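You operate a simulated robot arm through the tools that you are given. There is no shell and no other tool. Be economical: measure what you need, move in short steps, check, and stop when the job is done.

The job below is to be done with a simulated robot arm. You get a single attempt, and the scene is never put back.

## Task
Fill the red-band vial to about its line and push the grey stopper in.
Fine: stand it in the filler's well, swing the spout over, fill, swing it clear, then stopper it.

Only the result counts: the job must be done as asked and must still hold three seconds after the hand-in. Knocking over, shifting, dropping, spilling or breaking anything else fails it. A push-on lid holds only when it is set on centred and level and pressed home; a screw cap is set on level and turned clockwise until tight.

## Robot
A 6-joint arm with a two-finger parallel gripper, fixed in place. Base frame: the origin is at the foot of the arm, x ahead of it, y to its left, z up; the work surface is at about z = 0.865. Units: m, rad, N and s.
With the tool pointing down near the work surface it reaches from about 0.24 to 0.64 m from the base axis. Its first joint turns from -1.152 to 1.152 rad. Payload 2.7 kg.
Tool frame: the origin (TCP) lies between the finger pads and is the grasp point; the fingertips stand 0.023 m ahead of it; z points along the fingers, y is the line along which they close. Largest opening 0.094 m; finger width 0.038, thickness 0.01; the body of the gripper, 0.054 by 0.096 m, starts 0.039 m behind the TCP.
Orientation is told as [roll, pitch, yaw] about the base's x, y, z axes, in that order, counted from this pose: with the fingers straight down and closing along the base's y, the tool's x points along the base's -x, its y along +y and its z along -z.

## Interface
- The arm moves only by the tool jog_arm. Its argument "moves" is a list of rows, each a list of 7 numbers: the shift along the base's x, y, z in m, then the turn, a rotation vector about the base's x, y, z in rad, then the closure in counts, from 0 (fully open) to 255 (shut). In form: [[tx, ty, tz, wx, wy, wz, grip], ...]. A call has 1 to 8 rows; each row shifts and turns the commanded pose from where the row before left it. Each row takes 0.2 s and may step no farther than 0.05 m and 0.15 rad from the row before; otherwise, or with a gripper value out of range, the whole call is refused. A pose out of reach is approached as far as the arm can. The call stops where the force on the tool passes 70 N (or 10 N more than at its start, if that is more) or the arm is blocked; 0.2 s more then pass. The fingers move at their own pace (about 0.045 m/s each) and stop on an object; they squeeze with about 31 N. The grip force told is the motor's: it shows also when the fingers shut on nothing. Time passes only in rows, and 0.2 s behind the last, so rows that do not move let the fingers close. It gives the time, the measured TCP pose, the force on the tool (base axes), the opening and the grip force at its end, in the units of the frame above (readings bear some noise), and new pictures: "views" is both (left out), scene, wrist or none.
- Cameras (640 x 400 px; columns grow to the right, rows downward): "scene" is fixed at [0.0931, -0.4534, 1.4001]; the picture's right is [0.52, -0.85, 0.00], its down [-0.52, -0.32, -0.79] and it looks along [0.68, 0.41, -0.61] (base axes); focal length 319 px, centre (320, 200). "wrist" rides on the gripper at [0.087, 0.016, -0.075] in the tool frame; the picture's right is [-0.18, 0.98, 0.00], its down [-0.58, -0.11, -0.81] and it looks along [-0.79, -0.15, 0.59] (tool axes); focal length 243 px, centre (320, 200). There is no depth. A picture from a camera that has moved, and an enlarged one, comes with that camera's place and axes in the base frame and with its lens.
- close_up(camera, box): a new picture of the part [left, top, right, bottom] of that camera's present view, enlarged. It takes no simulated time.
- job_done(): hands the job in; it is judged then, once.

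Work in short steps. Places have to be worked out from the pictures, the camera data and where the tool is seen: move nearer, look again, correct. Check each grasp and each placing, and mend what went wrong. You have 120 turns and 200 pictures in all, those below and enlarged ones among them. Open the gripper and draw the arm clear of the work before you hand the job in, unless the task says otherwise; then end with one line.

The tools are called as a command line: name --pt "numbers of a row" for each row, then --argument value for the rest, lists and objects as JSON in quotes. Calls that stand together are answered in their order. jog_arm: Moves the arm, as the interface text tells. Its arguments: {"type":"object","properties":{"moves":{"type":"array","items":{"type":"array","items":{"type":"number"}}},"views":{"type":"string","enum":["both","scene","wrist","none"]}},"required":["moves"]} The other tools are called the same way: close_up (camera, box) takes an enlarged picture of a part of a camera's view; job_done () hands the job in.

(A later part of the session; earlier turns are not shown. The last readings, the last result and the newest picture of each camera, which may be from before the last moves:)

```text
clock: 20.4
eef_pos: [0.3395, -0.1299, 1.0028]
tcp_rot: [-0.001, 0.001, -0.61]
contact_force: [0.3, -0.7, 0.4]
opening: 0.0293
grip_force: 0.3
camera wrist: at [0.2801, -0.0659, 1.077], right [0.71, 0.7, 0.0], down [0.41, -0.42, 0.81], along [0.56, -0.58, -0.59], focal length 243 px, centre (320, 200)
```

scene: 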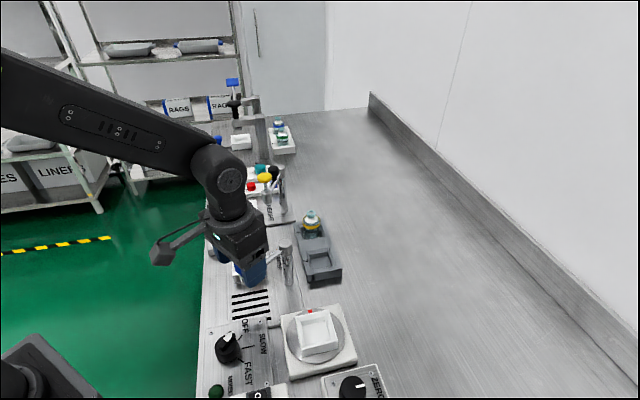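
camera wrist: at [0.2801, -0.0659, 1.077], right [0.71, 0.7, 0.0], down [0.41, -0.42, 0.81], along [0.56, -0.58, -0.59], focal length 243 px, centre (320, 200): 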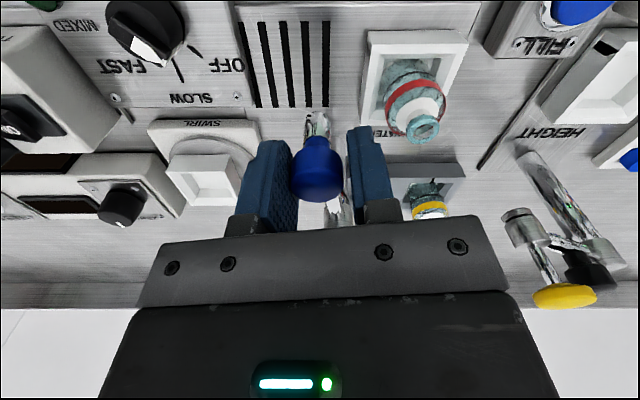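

The spout follows. Continue to ~113°.

jog_arm --pt "0.008 0.0099 0 0 0 -0.1396 176" --pt "0.0094 0.0088 0 0 0 -0.1396 176" --pt "0.0105 0.0073 0 0 0 -0.1396 176" --pt "0.0114 0.0058 0 0 0 -0.1396 176" --views "both"

close_up --camera "wrist" --box '[220, 0, 420, 240]'

```text
clock: 21.4
eef_pos: [0.3839, -0.0978, 1.004]
tcp_rot: [-0.001, 0.0, -1.17]
contact_force: [-0.1, -0.2, -0.1]
opening: 0.0295
grip_force: 0.5
camera wrist: at [0.3648, -0.012, 1.0775], right [0.98, 0.21, 0.0], down [0.13, -0.58, 0.81], along [0.17, -0.79, -0.59], focal length 243 px, centre (320, 200)
```

scene: 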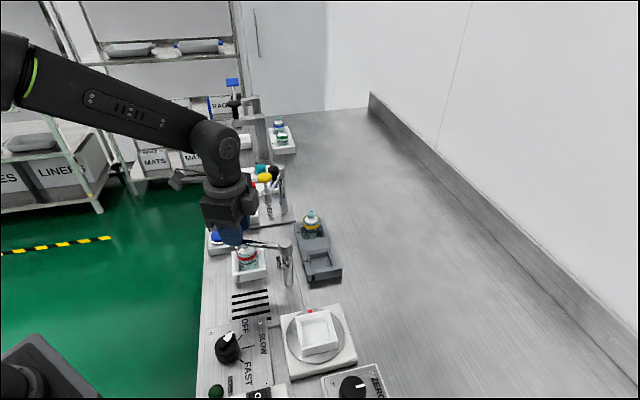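
wrist: 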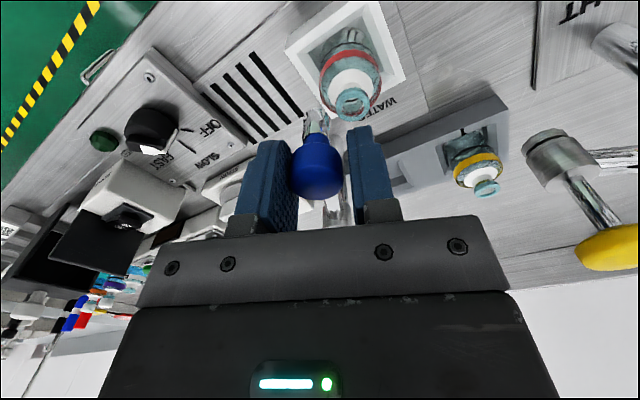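

```text
1.67 times, centred on (320, 120) of wrist
camera zoom: at [0.3648, -0.012, 1.0775], right [0.98, 0.21, 0.0], down [0.13, -0.58, 0.81], along [0.17, -0.79, -0.59], focal length 404 px, centre (320, 333)
```

zoom: 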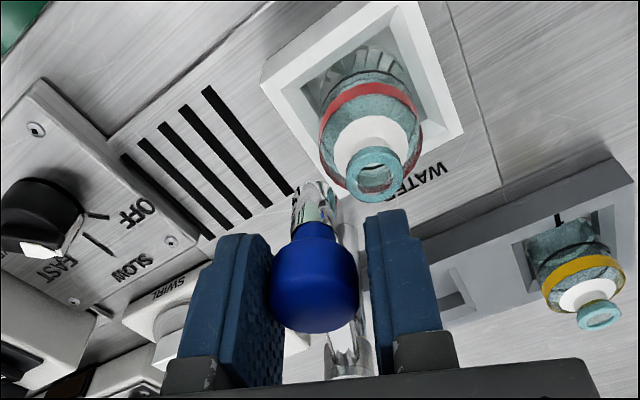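

Vial mouth at ≈(0.4025,-0.091), i.e. bearing ~98° at the spout's radius; continue the swing by ~13.6°.

jog_arm --pt "0.0121 0.0042 0 0 0 -0.1396 176" --pt "0.0088 0.0019 0 0 0 -0.1 176" --pt "0 0 0 0 0 0 176" --views "both"

close_up --camera "scene" --box '[210, 210, 306, 270]'

close_up --camera "wrist" --box '[240, 40, 400, 240]'

```text
clock: 22.2
eef_pos: [0.4035, -0.0916, 1.0047]
tcp_rot: [0.0, 0.001, -1.408]
contact_force: [0.1, -0.1, -0.3]
opening: 0.0289
grip_force: 0.1
camera wrist: at [0.4063, -0.0044, 1.0781], right [1.0, -0.02, 0.0], down [-0.01, -0.59, 0.81], along [-0.02, -0.81, -0.59], focal length 243 px, centre (320, 200)
```

scene: 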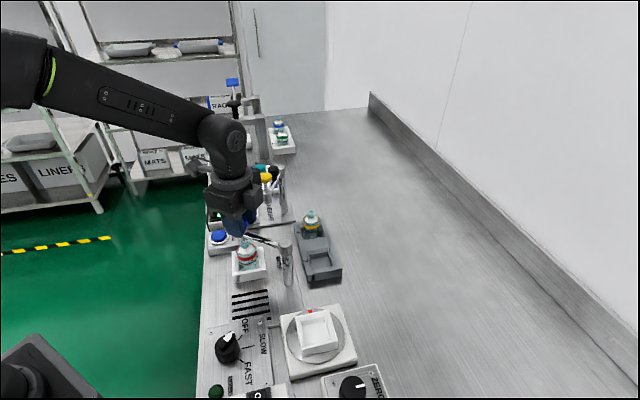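
wrist: 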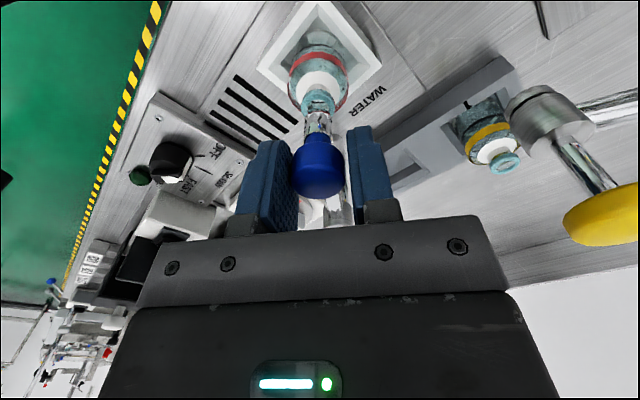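

```text
6.67 times, centred on (258, 240) of scene
camera zoom: at [0.0931, -0.4534, 1.4001], right [0.52, -0.85, 0.0], down [-0.52, -0.32, -0.79], along [0.68, 0.41, -0.61], focal length 2126 px, centre (733, -67)
```

zoom: 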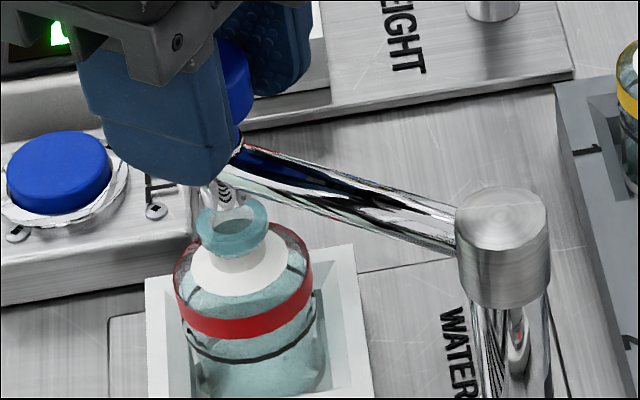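

```text
2.00 times, centred on (320, 140) of wrist
camera zoom: at [0.4063, -0.0044, 1.0781], right [1.0, -0.02, 0.0], down [-0.01, -0.59, 0.81], along [-0.02, -0.81, -0.59], focal length 485 px, centre (320, 320)
```

zoom: 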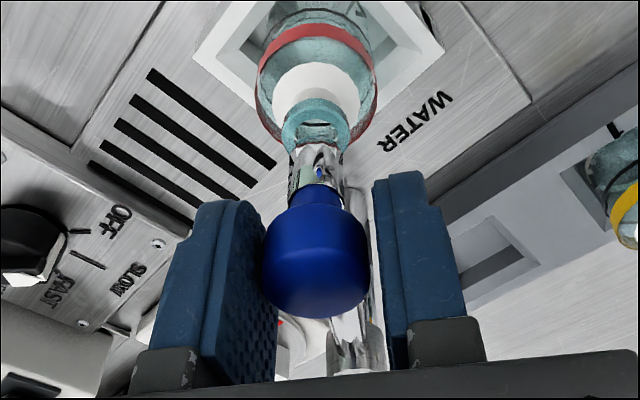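

Knob axis (0.403,-0.090) and vial mouth (0.403,-0.091) coincide. Open and lift off.

jog_arm --pt "0 0 0 0 0 0 90" --pt "0 0 0 0 0 0 90" --pt "0 0 0.04 0 0 0 90" --pt "0 0 0.045 0 0 0 90" --pt "0.005 0.045 0 0 0 0.15 255" --pt "0.006 0.045 0 0 0 0.15 255" --views "both"

close_up --camera "scene" --box '[210, 210, 306, 270]'

close_up --camera "wrist" --box '[240, 0, 400, 100]'

```text
clock: 23.6
eef_pos: [0.4146, -0.0027, 1.089]
tcp_rot: [0.0, -0.002, -1.105]
contact_force: [-0.7, -0.7, 0.2]
opening: 0.008
grip_force: 0.1
camera wrist: at [0.3908, 0.0824, 1.1631], right [0.96, 0.28, 0.0], down [0.16, -0.57, 0.81], along [0.22, -0.77, -0.59], focal length 243 px, centre (320, 200)
```

scene: 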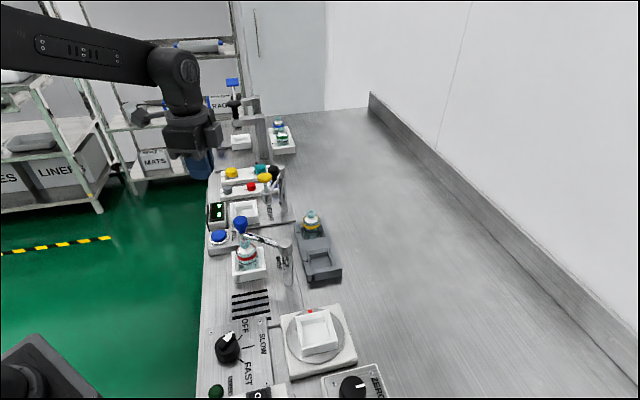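
wrist: 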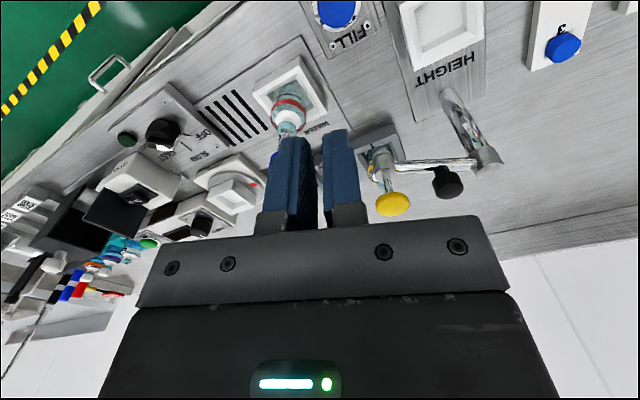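

```text
6.67 times, centred on (258, 240) of scene
camera zoom: at [0.0931, -0.4534, 1.4001], right [0.52, -0.85, 0.0], down [-0.52, -0.32, -0.79], along [0.68, 0.41, -0.61], focal length 2126 px, centre (733, -67)
```

zoom: 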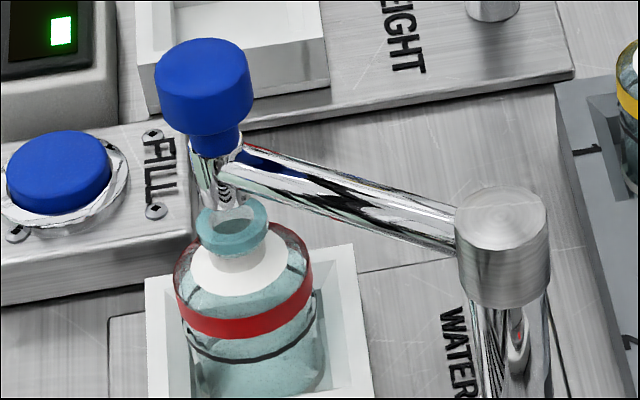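

```text
4.00 times, centred on (320, 50) of wrist
camera zoom: at [0.3908, 0.0824, 1.1631], right [0.96, 0.28, 0.0], down [0.16, -0.57, 0.81], along [0.22, -0.77, -0.59], focal length 970 px, centre (320, 800)
```

zoom: 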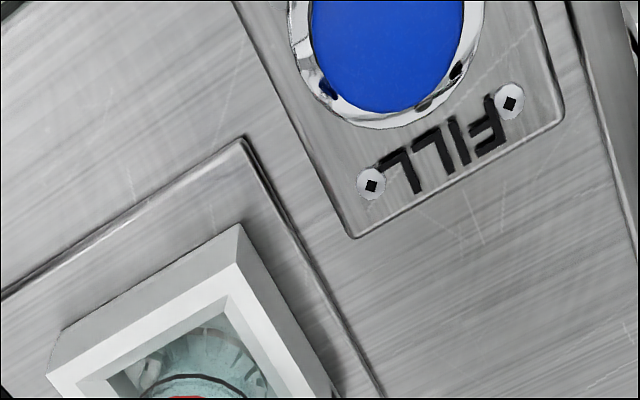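

Spout is over the mouth. FILL button estimated ≈(0.426,0.017, top ~0.893). Move above with closed fingers and check.

jog_arm --pt "0.0115 0.02 -0.04 0 0 0 255" --pt "0 0 -0.045 0 0 0 255" --pt "0 0 -0.03 0 0 0 255" --pt "0 0 0 0 0 0 255" --views "both"

close_up --camera "scene" --box '[190, 200, 286, 260]'

close_up --camera "wrist" --box '[240, 40, 400, 240]'

```text
clock: 24.6
eef_pos: [0.4258, 0.0173, 0.9723]
tcp_rot: [0.001, 0.0, -1.106]
contact_force: [0.6, -0.6, 0.5]
opening: 0.0
grip_force: 30.7
camera wrist: at [0.402, 0.1018, 1.0468], right [0.96, 0.28, 0.0], down [0.16, -0.57, 0.81], along [0.22, -0.78, -0.59], focal length 243 px, centre (320, 200)
```

scene: 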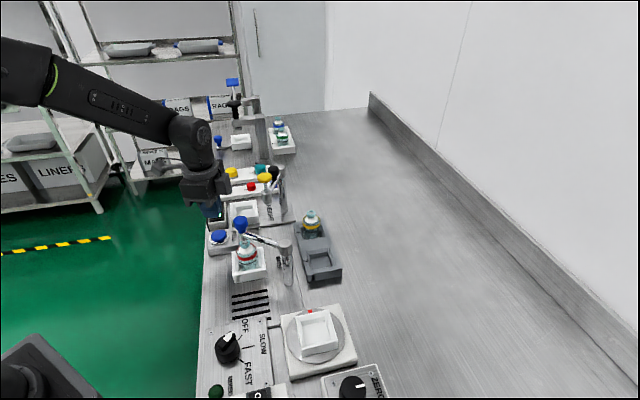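
wrist: 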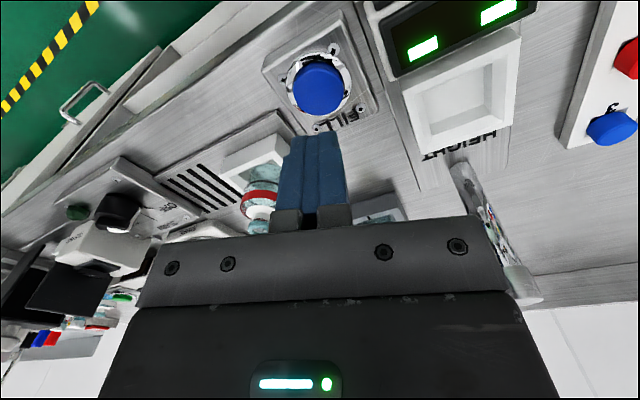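

```text
6.67 times, centred on (238, 230) of scene
camera zoom: at [0.0931, -0.4534, 1.4001], right [0.52, -0.85, 0.0], down [-0.52, -0.32, -0.79], along [0.68, 0.41, -0.61], focal length 2126 px, centre (867, 0)
```

zoom: 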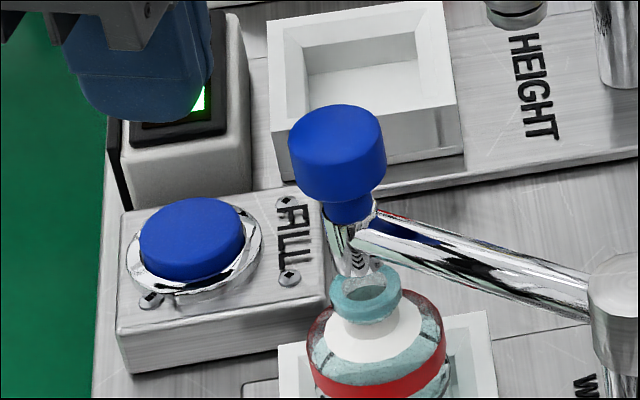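

```text
2.00 times, centred on (320, 140) of wrist
camera zoom: at [0.402, 0.1018, 1.0468], right [0.96, 0.28, 0.0], down [0.16, -0.57, 0.81], along [0.22, -0.78, -0.59], focal length 485 px, centre (320, 320)
```

zoom: 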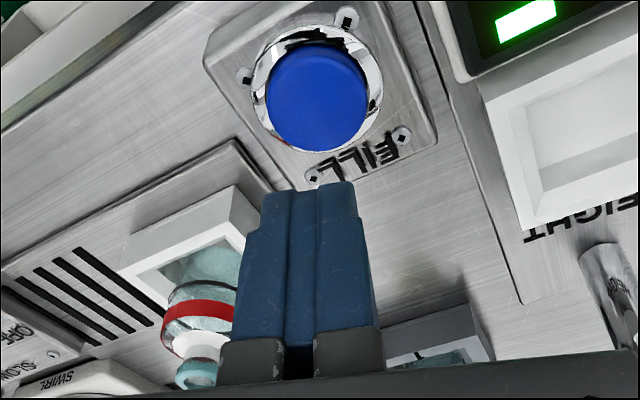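

Button ≈(0.426,0.016), top z≈0.89; TCP well placed. Go down to just above it.

jog_arm --pt "0 -0.001 -0.045 0 0 0 255" --pt "0 0 -0.006 0 0 0 255" --pt "0 0 0 0 0 0 255" --views "scene"

close_up --camera "scene" --box '[190, 210, 286, 270]'

```text
clock: 25.4
eef_pos: [0.4257, 0.016, 0.9193]
tcp_rot: [-0.001, 0.0, -1.106]
contact_force: [0.5, 0.5, 0.2]
opening: 0.0004
grip_force: 31.0
```

scene: 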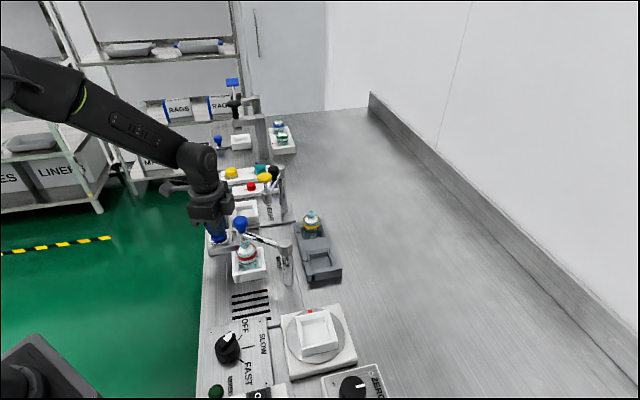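

```text
6.67 times, centred on (238, 240) of scene
camera zoom: at [0.0931, -0.4534, 1.4001], right [0.52, -0.85, 0.0], down [-0.52, -0.32, -0.79], along [0.68, 0.41, -0.61], focal length 2126 px, centre (867, -67)
```

zoom: 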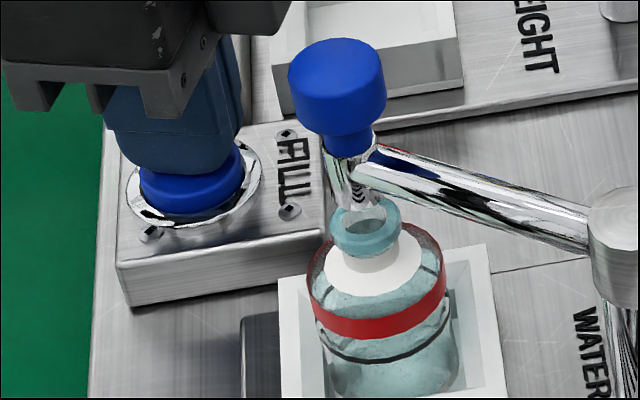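

Tips a few mm above the button. Step down 5 mm and read the force.

jog_arm --pt "0 0 -0.005 0 0 0 255" --views "none"

close_up --camera "scene" --box '[190, 210, 286, 270]'

```text
clock: 25.8
eef_pos: [0.4259, 0.0164, 0.9155]
tcp_rot: [0.002, 0.001, -1.107]
contact_force: [0.8, 1.4, 1.6]
opening: 0.0
grip_force: 31.2
```

```text
6.67 times, centred on (238, 240) of scene
camera zoom: at [0.0931, -0.4534, 1.4001], right [0.52, -0.85, 0.0], down [-0.52, -0.32, -0.79], along [0.68, 0.41, -0.61], focal length 2126 px, centre (867, -67)
```

zoom: 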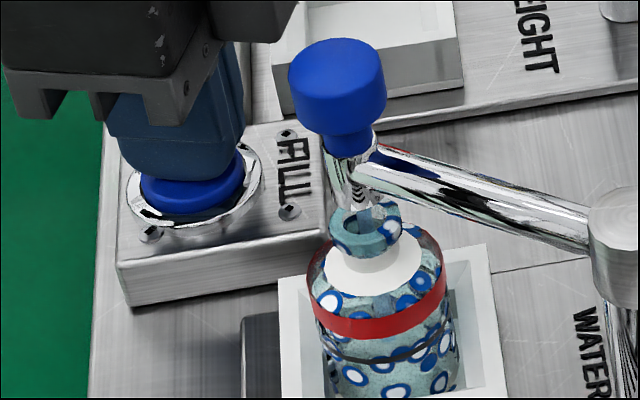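

The vial's look changed (blue spots), likely filling began. I release the button and inspect.

jog_arm --pt "0 0 0.006 0 0 0 255" --views "none"

close_up --camera "scene" --box '[230, 225, 270, 285]'

```text
clock: 26.2
eef_pos: [0.4269, 0.016, 0.9219]
tcp_rot: [0.0, 0.001, -1.107]
contact_force: [-0.4, -0.4, 0.2]
opening: 0.0002
grip_force: 30.9
```

```text
6.67 times, centred on (250, 255) of scene
camera zoom: at [0.0931, -0.4534, 1.4001], right [0.52, -0.85, 0.0], down [-0.52, -0.32, -0.79], along [0.68, 0.41, -0.61], focal length 2126 px, centre (787, -167)
```

zoom: 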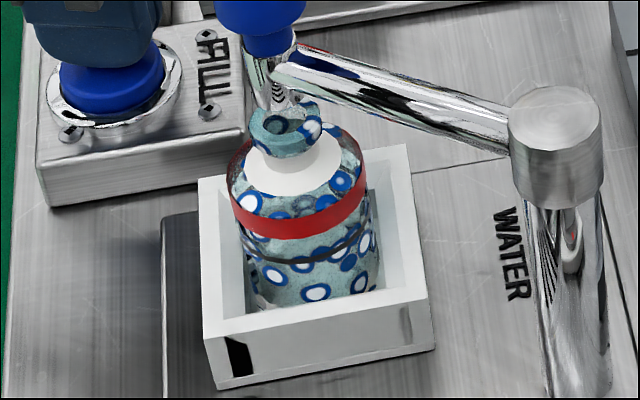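

Spots persist; I wait one row to see whether the level is changing.

jog_arm --pt "0 0 0 0 0 0 255" --views "none"

close_up --camera "scene" --box '[238, 235, 262, 275]'

```text
clock: 26.6
eef_pos: [0.4263, 0.0169, 0.9218]
tcp_rot: [0.0, 0.001, -1.105]
contact_force: [0.1, 0.2, 0.1]
opening: 0.0
grip_force: 30.7
```

```text
10.00 times, centred on (250, 255) of scene
camera zoom: at [0.0931, -0.4534, 1.4001], right [0.52, -0.85, 0.0], down [-0.52, -0.32, -0.79], along [0.68, 0.41, -0.61], focal length 3189 px, centre (1020, -350)
```

zoom: 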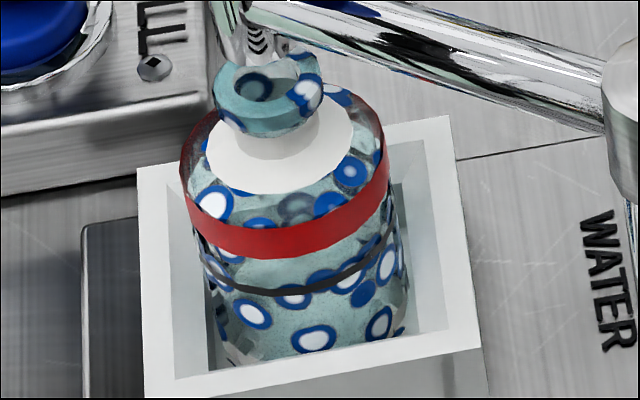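

I check whether the other vials look the same (a rendering effect) with fresh views.

close_up --camera "scene" --box '[290, 200, 354, 240]'

close_up --camera "wrist" --box '[200, 150, 300, 250]'

close_up --camera "scene" --box '[210, 150, 338, 230]'

```text
10.00 times, centred on (322, 220) of scene
camera zoom: at [0.0931, -0.4534, 1.4001], right [0.52, -0.85, 0.0], down [-0.52, -0.32, -0.79], along [0.68, 0.41, -0.61], focal length 3189 px, centre (300, 0)
```

zoom: 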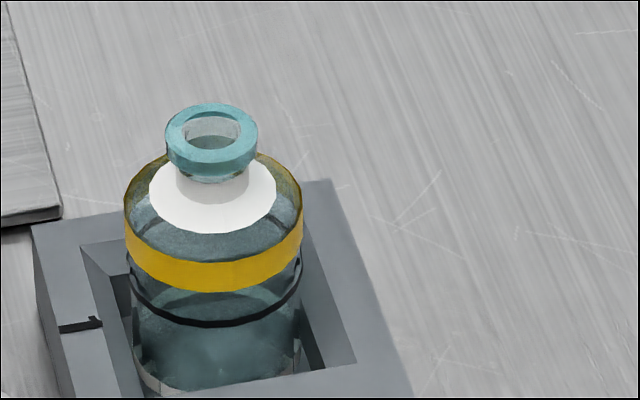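

```text
4.00 times, centred on (250, 200) of wrist
camera zoom: at [0.4024, 0.1015, 0.9972], right [0.96, 0.28, 0.0], down [0.16, -0.57, 0.81], along [0.22, -0.78, -0.59], focal length 970 px, centre (600, 200)
```

zoom: 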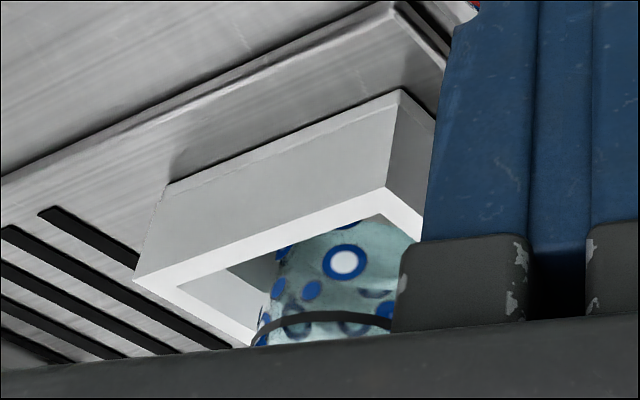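

```text
5.00 times, centred on (274, 190) of scene
camera zoom: at [0.0931, -0.4534, 1.4001], right [0.52, -0.85, 0.0], down [-0.52, -0.32, -0.79], along [0.68, 0.41, -0.61], focal length 1594 px, centre (550, 250)
```

zoom: 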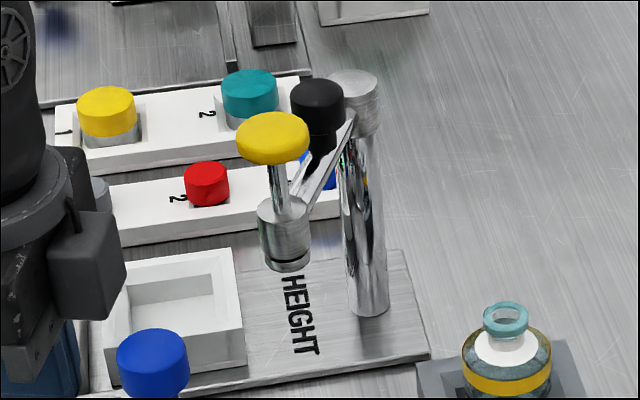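

Only the red vial's glass changed its look; no obvious spill. I press again, a bit longer, and look at the level.

jog_arm --pt "0 0 -0.006 0 0 0 255" --pt "0 0 -0.002 0 0 0 255" --views "none"

close_up --camera "scene" --box '[230, 235, 270, 275]'

```text
clock: 27.2
eef_pos: [0.4257, 0.0174, 0.9144]
tcp_rot: [0.002, -0.001, -1.106]
contact_force: [0.1, 1.0, 2.6]
opening: 0.0
grip_force: 31.0
```

```text
10.00 times, centred on (250, 255) of scene
camera zoom: at [0.0931, -0.4534, 1.4001], right [0.52, -0.85, 0.0], down [-0.52, -0.32, -0.79], along [0.68, 0.41, -0.61], focal length 3189 px, centre (1020, -350)
```

zoom: 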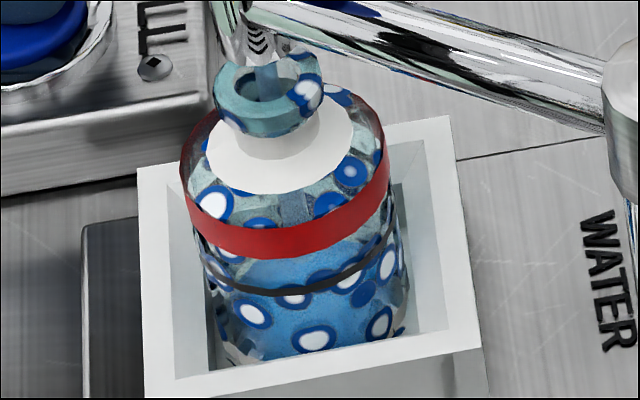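

Water is flowing and blue liquid is showing in the vial. I release now to judge the level and rate.

jog_arm --pt "0 0 0.008 0 0 0 255" --views "none"

close_up --camera "scene" --box '[238, 242, 262, 272]'

```text
clock: 27.6
eef_pos: [0.4265, 0.0159, 0.923]
tcp_rot: [-0.001, -0.002, -1.107]
contact_force: [0.5, 0.0, -0.4]
opening: 0.0
grip_force: 31.0
```

```text
13.33 times, centred on (250, 257) of scene
camera zoom: at [0.0931, -0.4534, 1.4001], right [0.52, -0.85, 0.0], down [-0.52, -0.32, -0.79], along [0.68, 0.41, -0.61], focal length 4252 px, centre (1253, -560)
```

zoom: 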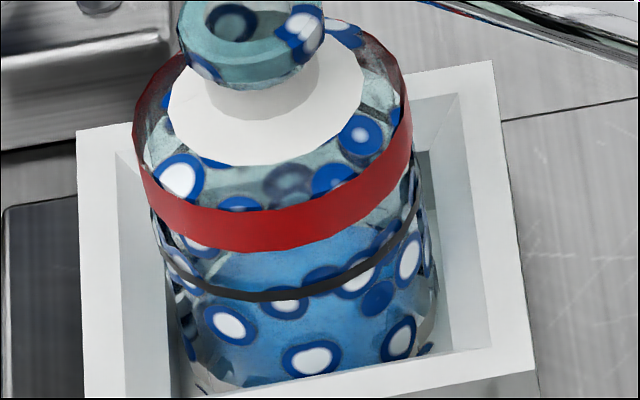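

Level still seems below the line (rear of surface hidden behind the band). I give another short press and compare.

jog_arm --pt "0 0 -0.008 0 0 0 255" --pt "0 0 0.008 0 0 0 255" --views "none"

close_up --camera "scene" --box '[238, 242, 262, 272]'

close_up --camera "wrist" --box '[230, 150, 310, 250]'

```text
clock: 28.2
eef_pos: [0.4257, 0.0181, 0.9219]
tcp_rot: [-0.001, 0.0, -1.106]
contact_force: [-0.2, -0.5, 1.1]
opening: 0.0002
grip_force: 30.9
```

```text
13.33 times, centred on (250, 257) of scene
camera zoom: at [0.0931, -0.4534, 1.4001], right [0.52, -0.85, 0.0], down [-0.52, -0.32, -0.79], along [0.68, 0.41, -0.61], focal length 4252 px, centre (1253, -560)
```

zoom: 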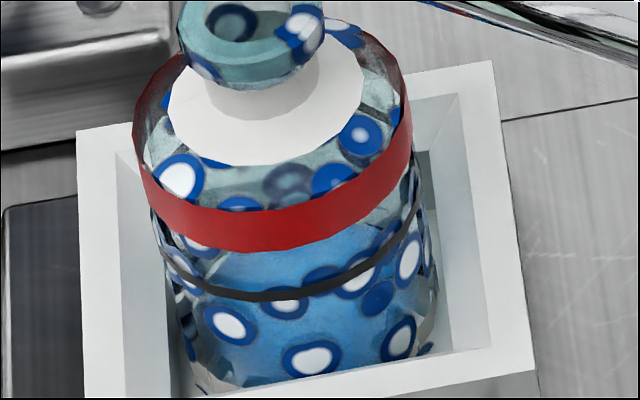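

```text
4.00 times, centred on (270, 200) of wrist
camera zoom: at [0.4024, 0.1022, 0.9963], right [0.96, 0.28, 0.0], down [0.16, -0.57, 0.81], along [0.22, -0.78, -0.59], focal length 970 px, centre (520, 200)
```

zoom: 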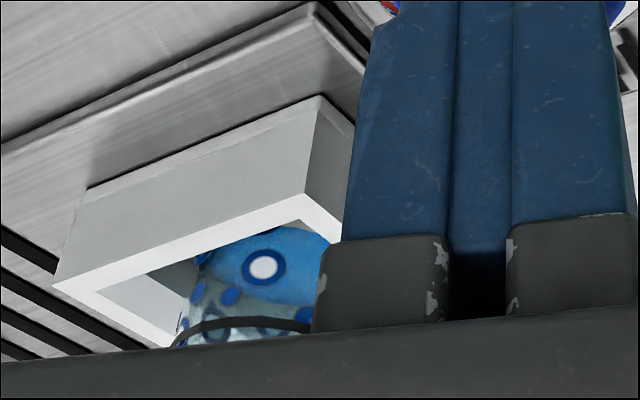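

The wrist camera shows the liquid edge clearly: about 6–7 mm below the line. Press for a slightly longer pulse.

jog_arm --pt "0 0 -0.008 0 0 0 255" --pt "0 0 0 0 0 0 255" --pt "0 0 0.008 0 0 0 255" --views "none"

close_up --camera "wrist" --box '[230, 150, 310, 250]'

```text
clock: 29.0
eef_pos: [0.4259, 0.0164, 0.9216]
tcp_rot: [-0.001, 0.001, -1.106]
contact_force: [0.7, -0.5, 0.6]
opening: 0.0
grip_force: 30.7
```

```text
4.00 times, centred on (270, 200) of wrist
camera zoom: at [0.4025, 0.102, 0.9963], right [0.96, 0.28, 0.0], down [0.16, -0.57, 0.81], along [0.22, -0.78, -0.59], focal length 970 px, centre (520, 200)
```

zoom: 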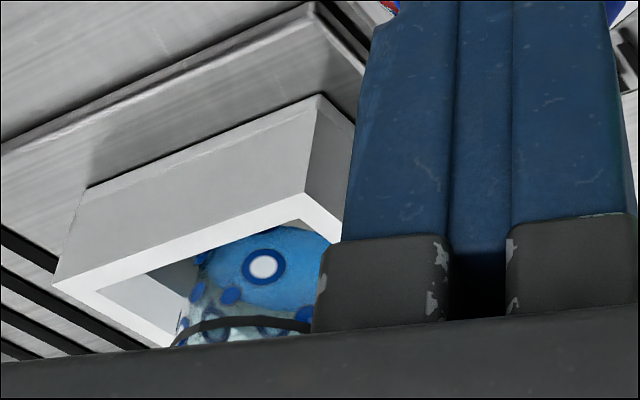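

Level rose a little; the view is cramped. I yaw the tool by +0.45 rad above the button so the vial is clear of the fingers.

jog_arm --pt "0 0 0 0 0 0.15 255" --pt "0 0 0 0 0 0.15 255" --pt "0 0 0 0 0 0.15 255" --views "wrist"

close_up --camera "wrist" --box '[150, 130, 270, 240]'

```text
clock: 29.8
eef_pos: [0.4259, 0.0177, 0.9218]
tcp_rot: [-0.001, 0.001, -0.653]
contact_force: [-1.4, -0.3, -0.6]
opening: 0.0001
grip_force: 31.1
camera wrist: at [0.3677, 0.0834, 0.9968], right [0.74, 0.67, 0.0], down [0.4, -0.44, 0.81], along [0.54, -0.6, -0.59], focal length 243 px, centre (320, 200)
```

wrist: 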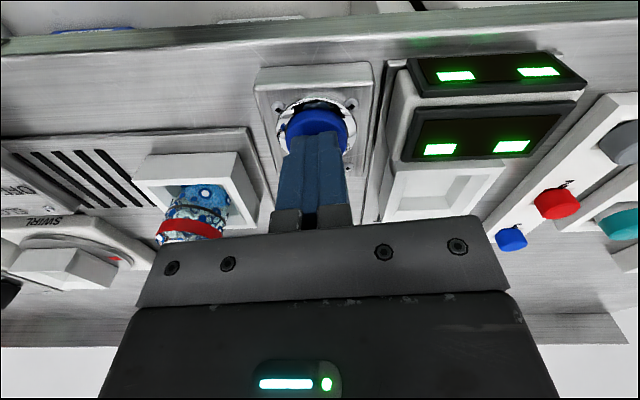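

```text
3.64 times, centred on (210, 185) of wrist
camera zoom: at [0.3677, 0.0834, 0.9968], right [0.74, 0.67, 0.0], down [0.4, -0.44, 0.81], along [0.54, -0.6, -0.59], focal length 882 px, centre (720, 254)
```

zoom: 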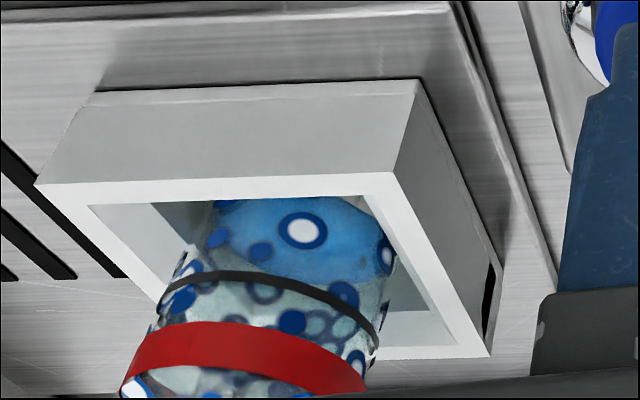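

Now the whole vial body is visible; the surface's far edge shows the level is well below the line. Press for ~0.6 s and look.

jog_arm --pt "0 0 -0.008 0 0 0 255" --pt "0 0 0 0 0 0 255" --pt "0 0 0 0 0 0 255" --pt "0 0 0.008 0 0 0 255" --views "none"

close_up --camera "wrist" --box '[150, 130, 270, 240]'

```text
clock: 30.8
eef_pos: [0.4248, 0.0172, 0.9204]
tcp_rot: [0.0, 0.003, -0.656]
contact_force: [0.5, 0.0, -1.1]
opening: 0.0
grip_force: 30.2
```

```text
3.64 times, centred on (210, 185) of wrist
camera zoom: at [0.3661, 0.083, 0.9952], right [0.75, 0.67, 0.0], down [0.4, -0.44, 0.81], along [0.54, -0.6, -0.59], focal length 882 px, centre (720, 254)
```

zoom: 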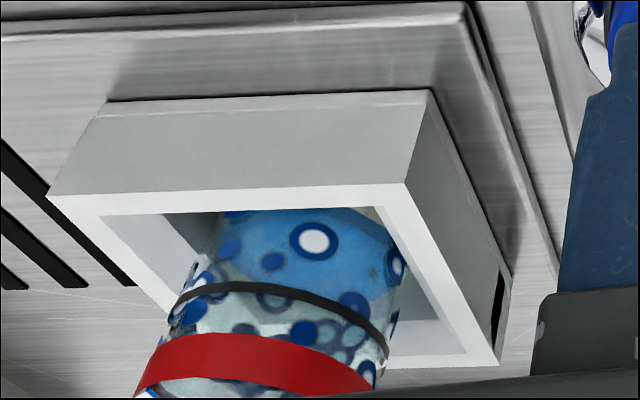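

Small rise. I hold the button down and watch as it flows.

jog_arm --pt "0 0 -0.009 0 0 0 255" --pt "0 0 0 0 0 0 255" --views "none"

close_up --camera "wrist" --box '[150, 130, 270, 240]'

```text
clock: 31.4
eef_pos: [0.4248, 0.0159, 0.9137]
tcp_rot: [0.002, -0.002, -0.654]
contact_force: [-4.7, 4.1, 11.7]
opening: 0.0001
grip_force: 30.6
```

```text
3.64 times, centred on (210, 185) of wrist
camera zoom: at [0.3669, 0.0824, 0.9878], right [0.75, 0.67, 0.0], down [0.39, -0.44, 0.81], along [0.54, -0.6, -0.59], focal length 882 px, centre (720, 254)
```

zoom: 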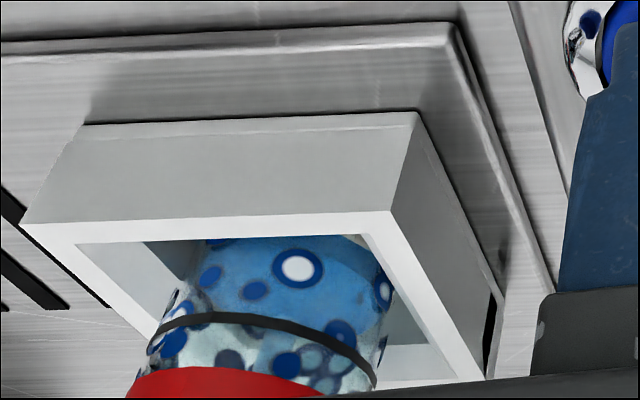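

Flowing (stream visible). Hold for 0.4 s more and look.

jog_arm --pt "0 0 0 0 0 0 255" --views "none"

close_up --camera "wrist" --box '[150, 150, 270, 250]'

close_up --camera "scene" --box '[238, 242, 262, 272]'

```text
clock: 31.8
eef_pos: [0.4262, 0.0162, 0.9131]
tcp_rot: [0.001, 0.001, -0.656]
contact_force: [-4.6, 4.6, 13.0]
opening: 0.0
grip_force: 30.6
```

```text
4.00 times, centred on (210, 200) of wrist
camera zoom: at [0.367, 0.0824, 0.9875], right [0.75, 0.67, 0.0], down [0.39, -0.44, 0.81], along [0.54, -0.6, -0.59], focal length 970 px, centre (760, 200)
```

zoom: 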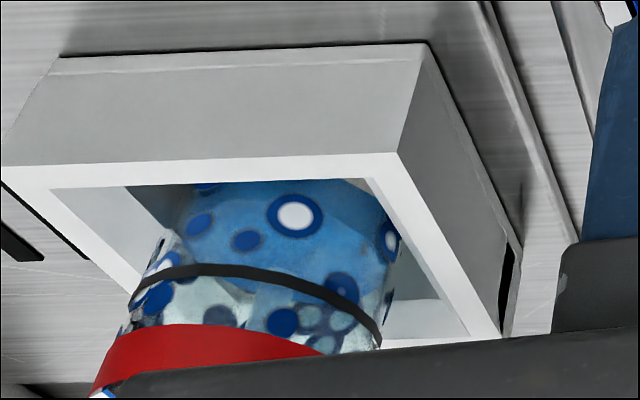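

```text
13.33 times, centred on (250, 257) of scene
camera zoom: at [0.0928, -0.4533, 1.4001], right [0.52, -0.85, 0.0], down [-0.52, -0.32, -0.79], along [0.68, 0.41, -0.61], focal length 4252 px, centre (1253, -560)
```

zoom: 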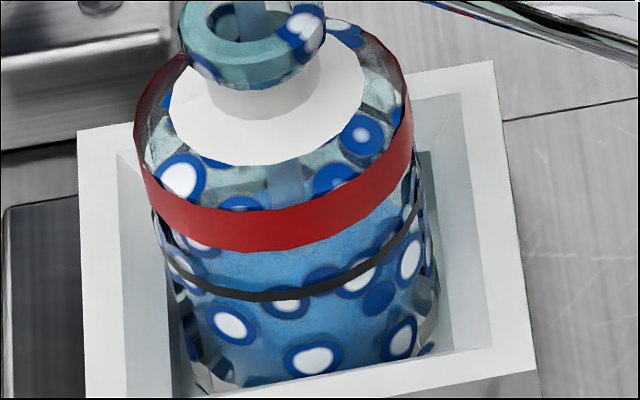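

I zoom further (no time passes) to locate the liquid surface.

close_up --camera "wrist" --box '[175, 185, 255, 235]'

close_up --camera "scene" --box '[239, 252, 259, 272]'

```text
8.00 times, centred on (215, 210) of wrist
camera zoom: at [0.367, 0.0824, 0.9875], right [0.75, 0.67, 0.0], down [0.39, -0.44, 0.81], along [0.54, -0.6, -0.59], focal length 1941 px, centre (1160, 120)
```

zoom: 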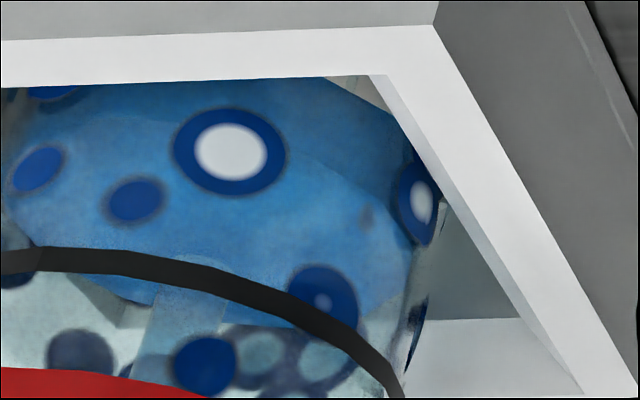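

```text
16.00 times, centred on (249, 262) of scene
camera zoom: at [0.0928, -0.4533, 1.4001], right [0.52, -0.85, 0.0], down [-0.52, -0.32, -0.79], along [0.68, 0.41, -0.61], focal length 5102 px, centre (1456, -792)
```

zoom: 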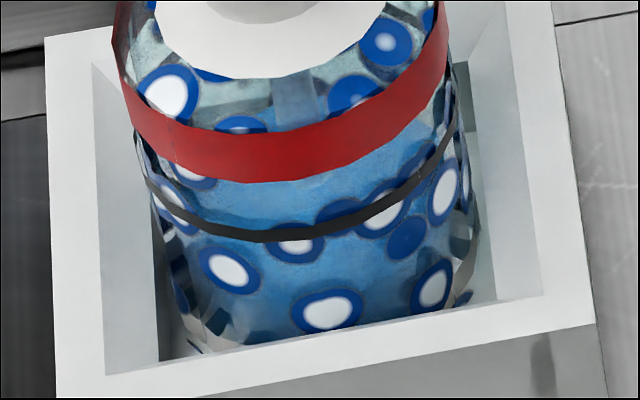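

The surface (lighter ellipse) is roughly 15 mm below the line. I hold 0.8 s more and re-measure.

jog_arm --pt "0 0 0 0 0 0 255" --pt "0 0 0 0 0 0 255" --pt "0 0 0 0 0 0 255" --views "none"

close_up --camera "wrist" --box '[175, 185, 255, 235]'

```text
clock: 32.6
eef_pos: [0.425, 0.0164, 0.9131]
tcp_rot: [0.002, -0.002, -0.657]
contact_force: [-1.2, 4.8, 13.4]
opening: 0.0
grip_force: 31.5
```

```text
8.00 times, centred on (215, 210) of wrist
camera zoom: at [0.367, 0.0822, 0.9874], right [0.75, 0.67, 0.0], down [0.39, -0.44, 0.81], along [0.54, -0.6, -0.59], focal length 1941 px, centre (1160, 120)
```

zoom: 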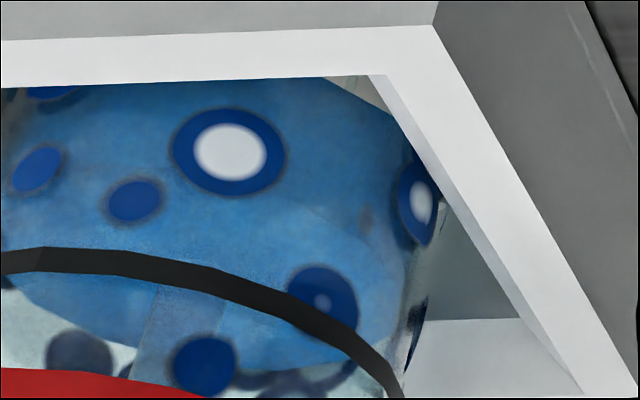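

Rising ~6 mm in 0.8 s; roughly 11–12 mm to go. Hold 1.0 s more.

jog_arm --pt "0 0 0 0 0 0 255" --pt "0 0 0 0 0 0 255" --pt "0 0 0 0 0 0 255" --pt "0 0 0 0 0 0 255" --views "none"

close_up --camera "wrist" --box '[175, 185, 255, 235]'

close_up --camera "scene" --box '[239, 252, 259, 272]'

```text
clock: 33.6
eef_pos: [0.4253, 0.0154, 0.9122]
tcp_rot: [0.002, 0.0, -0.658]
contact_force: [1.2, 2.9, 13.9]
opening: 0.0
grip_force: 31.0
```

```text
8.00 times, centred on (215, 210) of wrist
camera zoom: at [0.367, 0.0822, 0.9874], right [0.75, 0.67, 0.0], down [0.39, -0.44, 0.81], along [0.54, -0.6, -0.59], focal length 1941 px, centre (1160, 120)
```

zoom: 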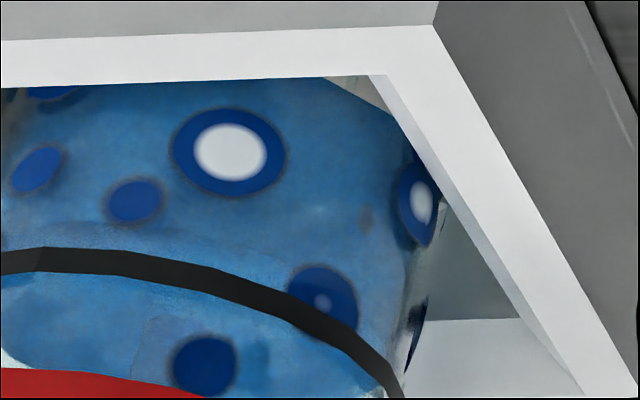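

```text
16.00 times, centred on (249, 262) of scene
camera zoom: at [0.0929, -0.4533, 1.4001], right [0.52, -0.85, 0.0], down [-0.52, -0.32, -0.79], along [0.68, 0.41, -0.61], focal length 5102 px, centre (1456, -792)
```

zoom: 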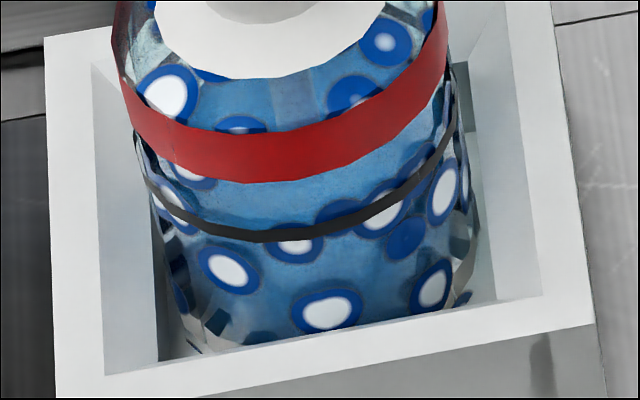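

About 5 mm below the line now. One more short hold (0.4 s).

jog_arm --pt "0 0 0 0 0 0 255" --views "none"

close_up --camera "wrist" --box '[175, 185, 255, 235]'

close_up --camera "scene" --box '[239, 252, 259, 272]'

```text
clock: 34.0
eef_pos: [0.4241, 0.016, 0.913]
tcp_rot: [0.0, -0.003, -0.655]
contact_force: [2.4, 3.2, 14.3]
opening: 0.0
grip_force: 31.2
```

```text
8.00 times, centred on (215, 210) of wrist
camera zoom: at [0.367, 0.0822, 0.9874], right [0.75, 0.67, 0.0], down [0.39, -0.44, 0.81], along [0.54, -0.6, -0.59], focal length 1941 px, centre (1160, 120)
```

zoom: 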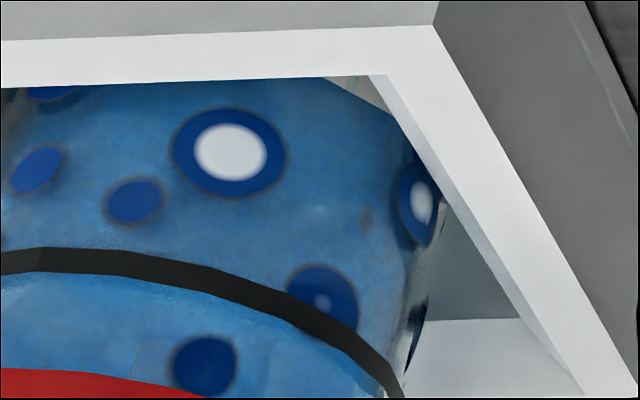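

```text
16.00 times, centred on (249, 262) of scene
camera zoom: at [0.093, -0.4533, 1.4001], right [0.52, -0.85, 0.0], down [-0.52, -0.32, -0.79], along [0.68, 0.41, -0.61], focal length 5102 px, centre (1456, -792)
```

zoom: 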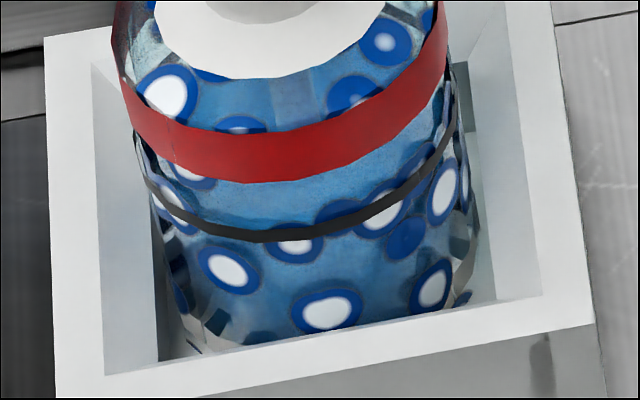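

The surface's near edge now coincides with the line in both views. Release at once.

jog_arm --pt "0 0 0.05 0 0 0 255" --pt "0 0 0.05 0 0 0 255" --pt "0 0.0 0.05 0 0 0 255" --views "both"

close_up --camera "scene" --box '[234, 240, 266, 272]'

close_up --camera "wrist" --box '[180, 40, 340, 140]'

```text
clock: 34.8
eef_pos: [0.4204, 0.0167, 1.0631]
tcp_rot: [0.002, -0.001, -0.657]
contact_force: [0.2, 0.4, -0.2]
opening: 0.0
grip_force: 31.0
camera wrist: at [0.3631, 0.0819, 1.1376], right [0.75, 0.67, 0.0], down [0.39, -0.44, 0.81], along [0.54, -0.6, -0.59], focal length 243 px, centre (320, 200)
```

scene: 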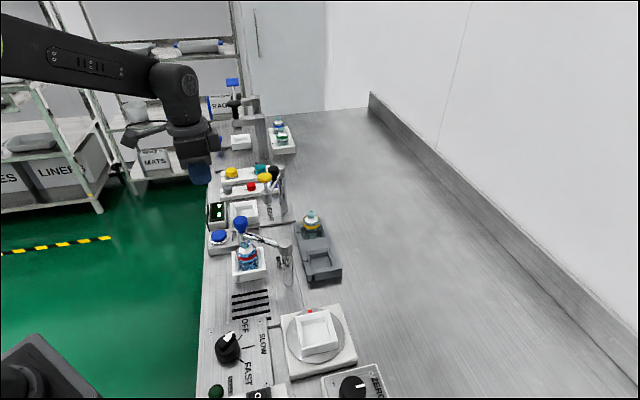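
wrist: 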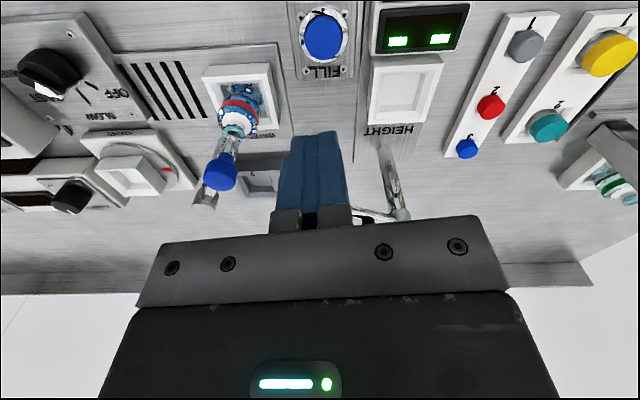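

```text
12.50 times, centred on (250, 256) of scene
camera zoom: at [0.0931, -0.4534, 1.4001], right [0.52, -0.85, 0.0], down [-0.52, -0.32, -0.79], along [0.68, 0.41, -0.61], focal length 3986 px, centre (1195, -500)
```

zoom: 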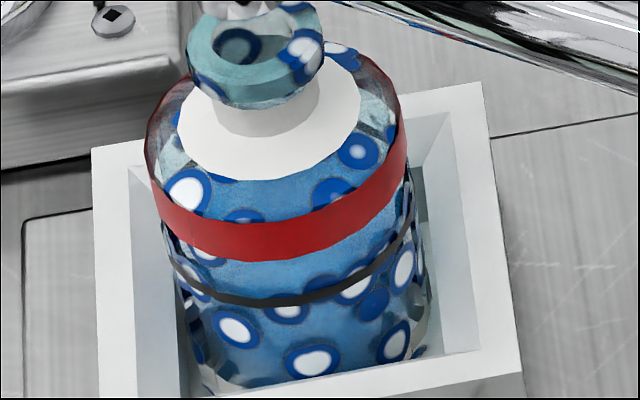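

```text
4.00 times, centred on (260, 90) of wrist
camera zoom: at [0.3631, 0.0819, 1.1376], right [0.75, 0.67, 0.0], down [0.39, -0.44, 0.81], along [0.54, -0.6, -0.59], focal length 970 px, centre (560, 640)
```

zoom: 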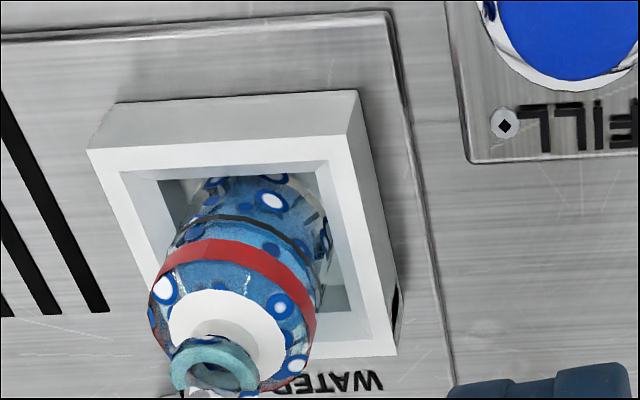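

The level is at the line and the stream has stopped. Now return above the knob (0.4035,-0.0916) with yaw ≈-1.41 to swing the spout clear.

jog_arm --pt "0 0 0.025 0 0 -0.15 90" --pt "-0.004 -0.025 0 0 0 -0.15 90" --pt "-0.005 -0.03 0 0 0 -0.15 90" --pt "-0.005 -0.03 0 0 0 -0.15 90" --pt "-0.005 -0.023 0 0 0 -0.15 90" --pt "0 0 0 0 0 0 90" --views "wrist"

```text
clock: 36.2
eef_pos: [0.4041, -0.09, 1.0884]
tcp_rot: [-0.001, -0.001, -1.409]
contact_force: [-0.5, -0.1, -0.2]
opening: 0.0606
grip_force: 0.1
camera wrist: at [0.4074, -0.0028, 1.1623], right [1.0, -0.02, 0.0], down [-0.01, -0.59, 0.81], along [-0.02, -0.81, -0.59], focal length 243 px, centre (320, 200)
```

wrist: 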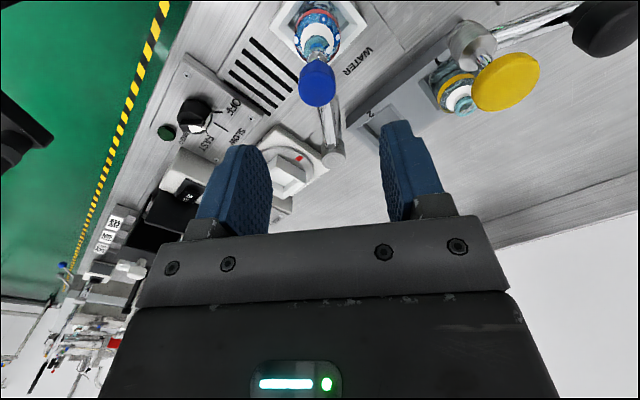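

Aligned with the knob. Descend and cage it.

jog_arm --pt "-0.001 -0.001 -0.045 0 0 0 90" --pt "0 0 -0.04 0 0 0 90" --pt "0 0 0 0 0 0 176" --pt "0 0 0 0 0 0 176" --pt "0 0 0 0 0 0 176" --views "wrist"

```text
clock: 37.4
eef_pos: [0.4064, -0.0931, 1.0032]
tcp_rot: [-0.003, 0.001, -1.407]
contact_force: [-3.2, -1.1, -2.0]
opening: 0.0306
grip_force: 1.7
camera wrist: at [0.4081, -0.0037, 1.0767], right [1.0, -0.02, 0.0], down [-0.01, -0.59, 0.81], along [-0.02, -0.81, -0.59], focal length 243 px, centre (320, 200)
```

wrist: 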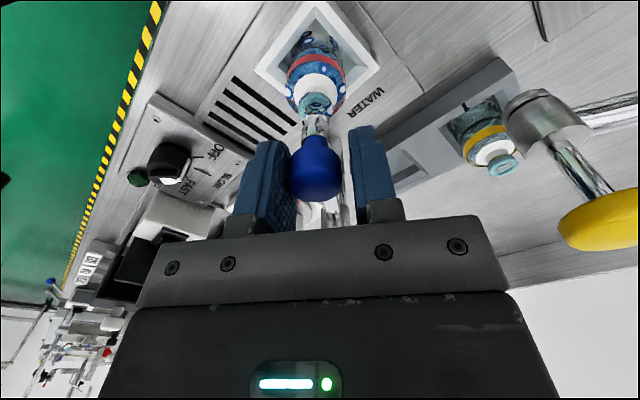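

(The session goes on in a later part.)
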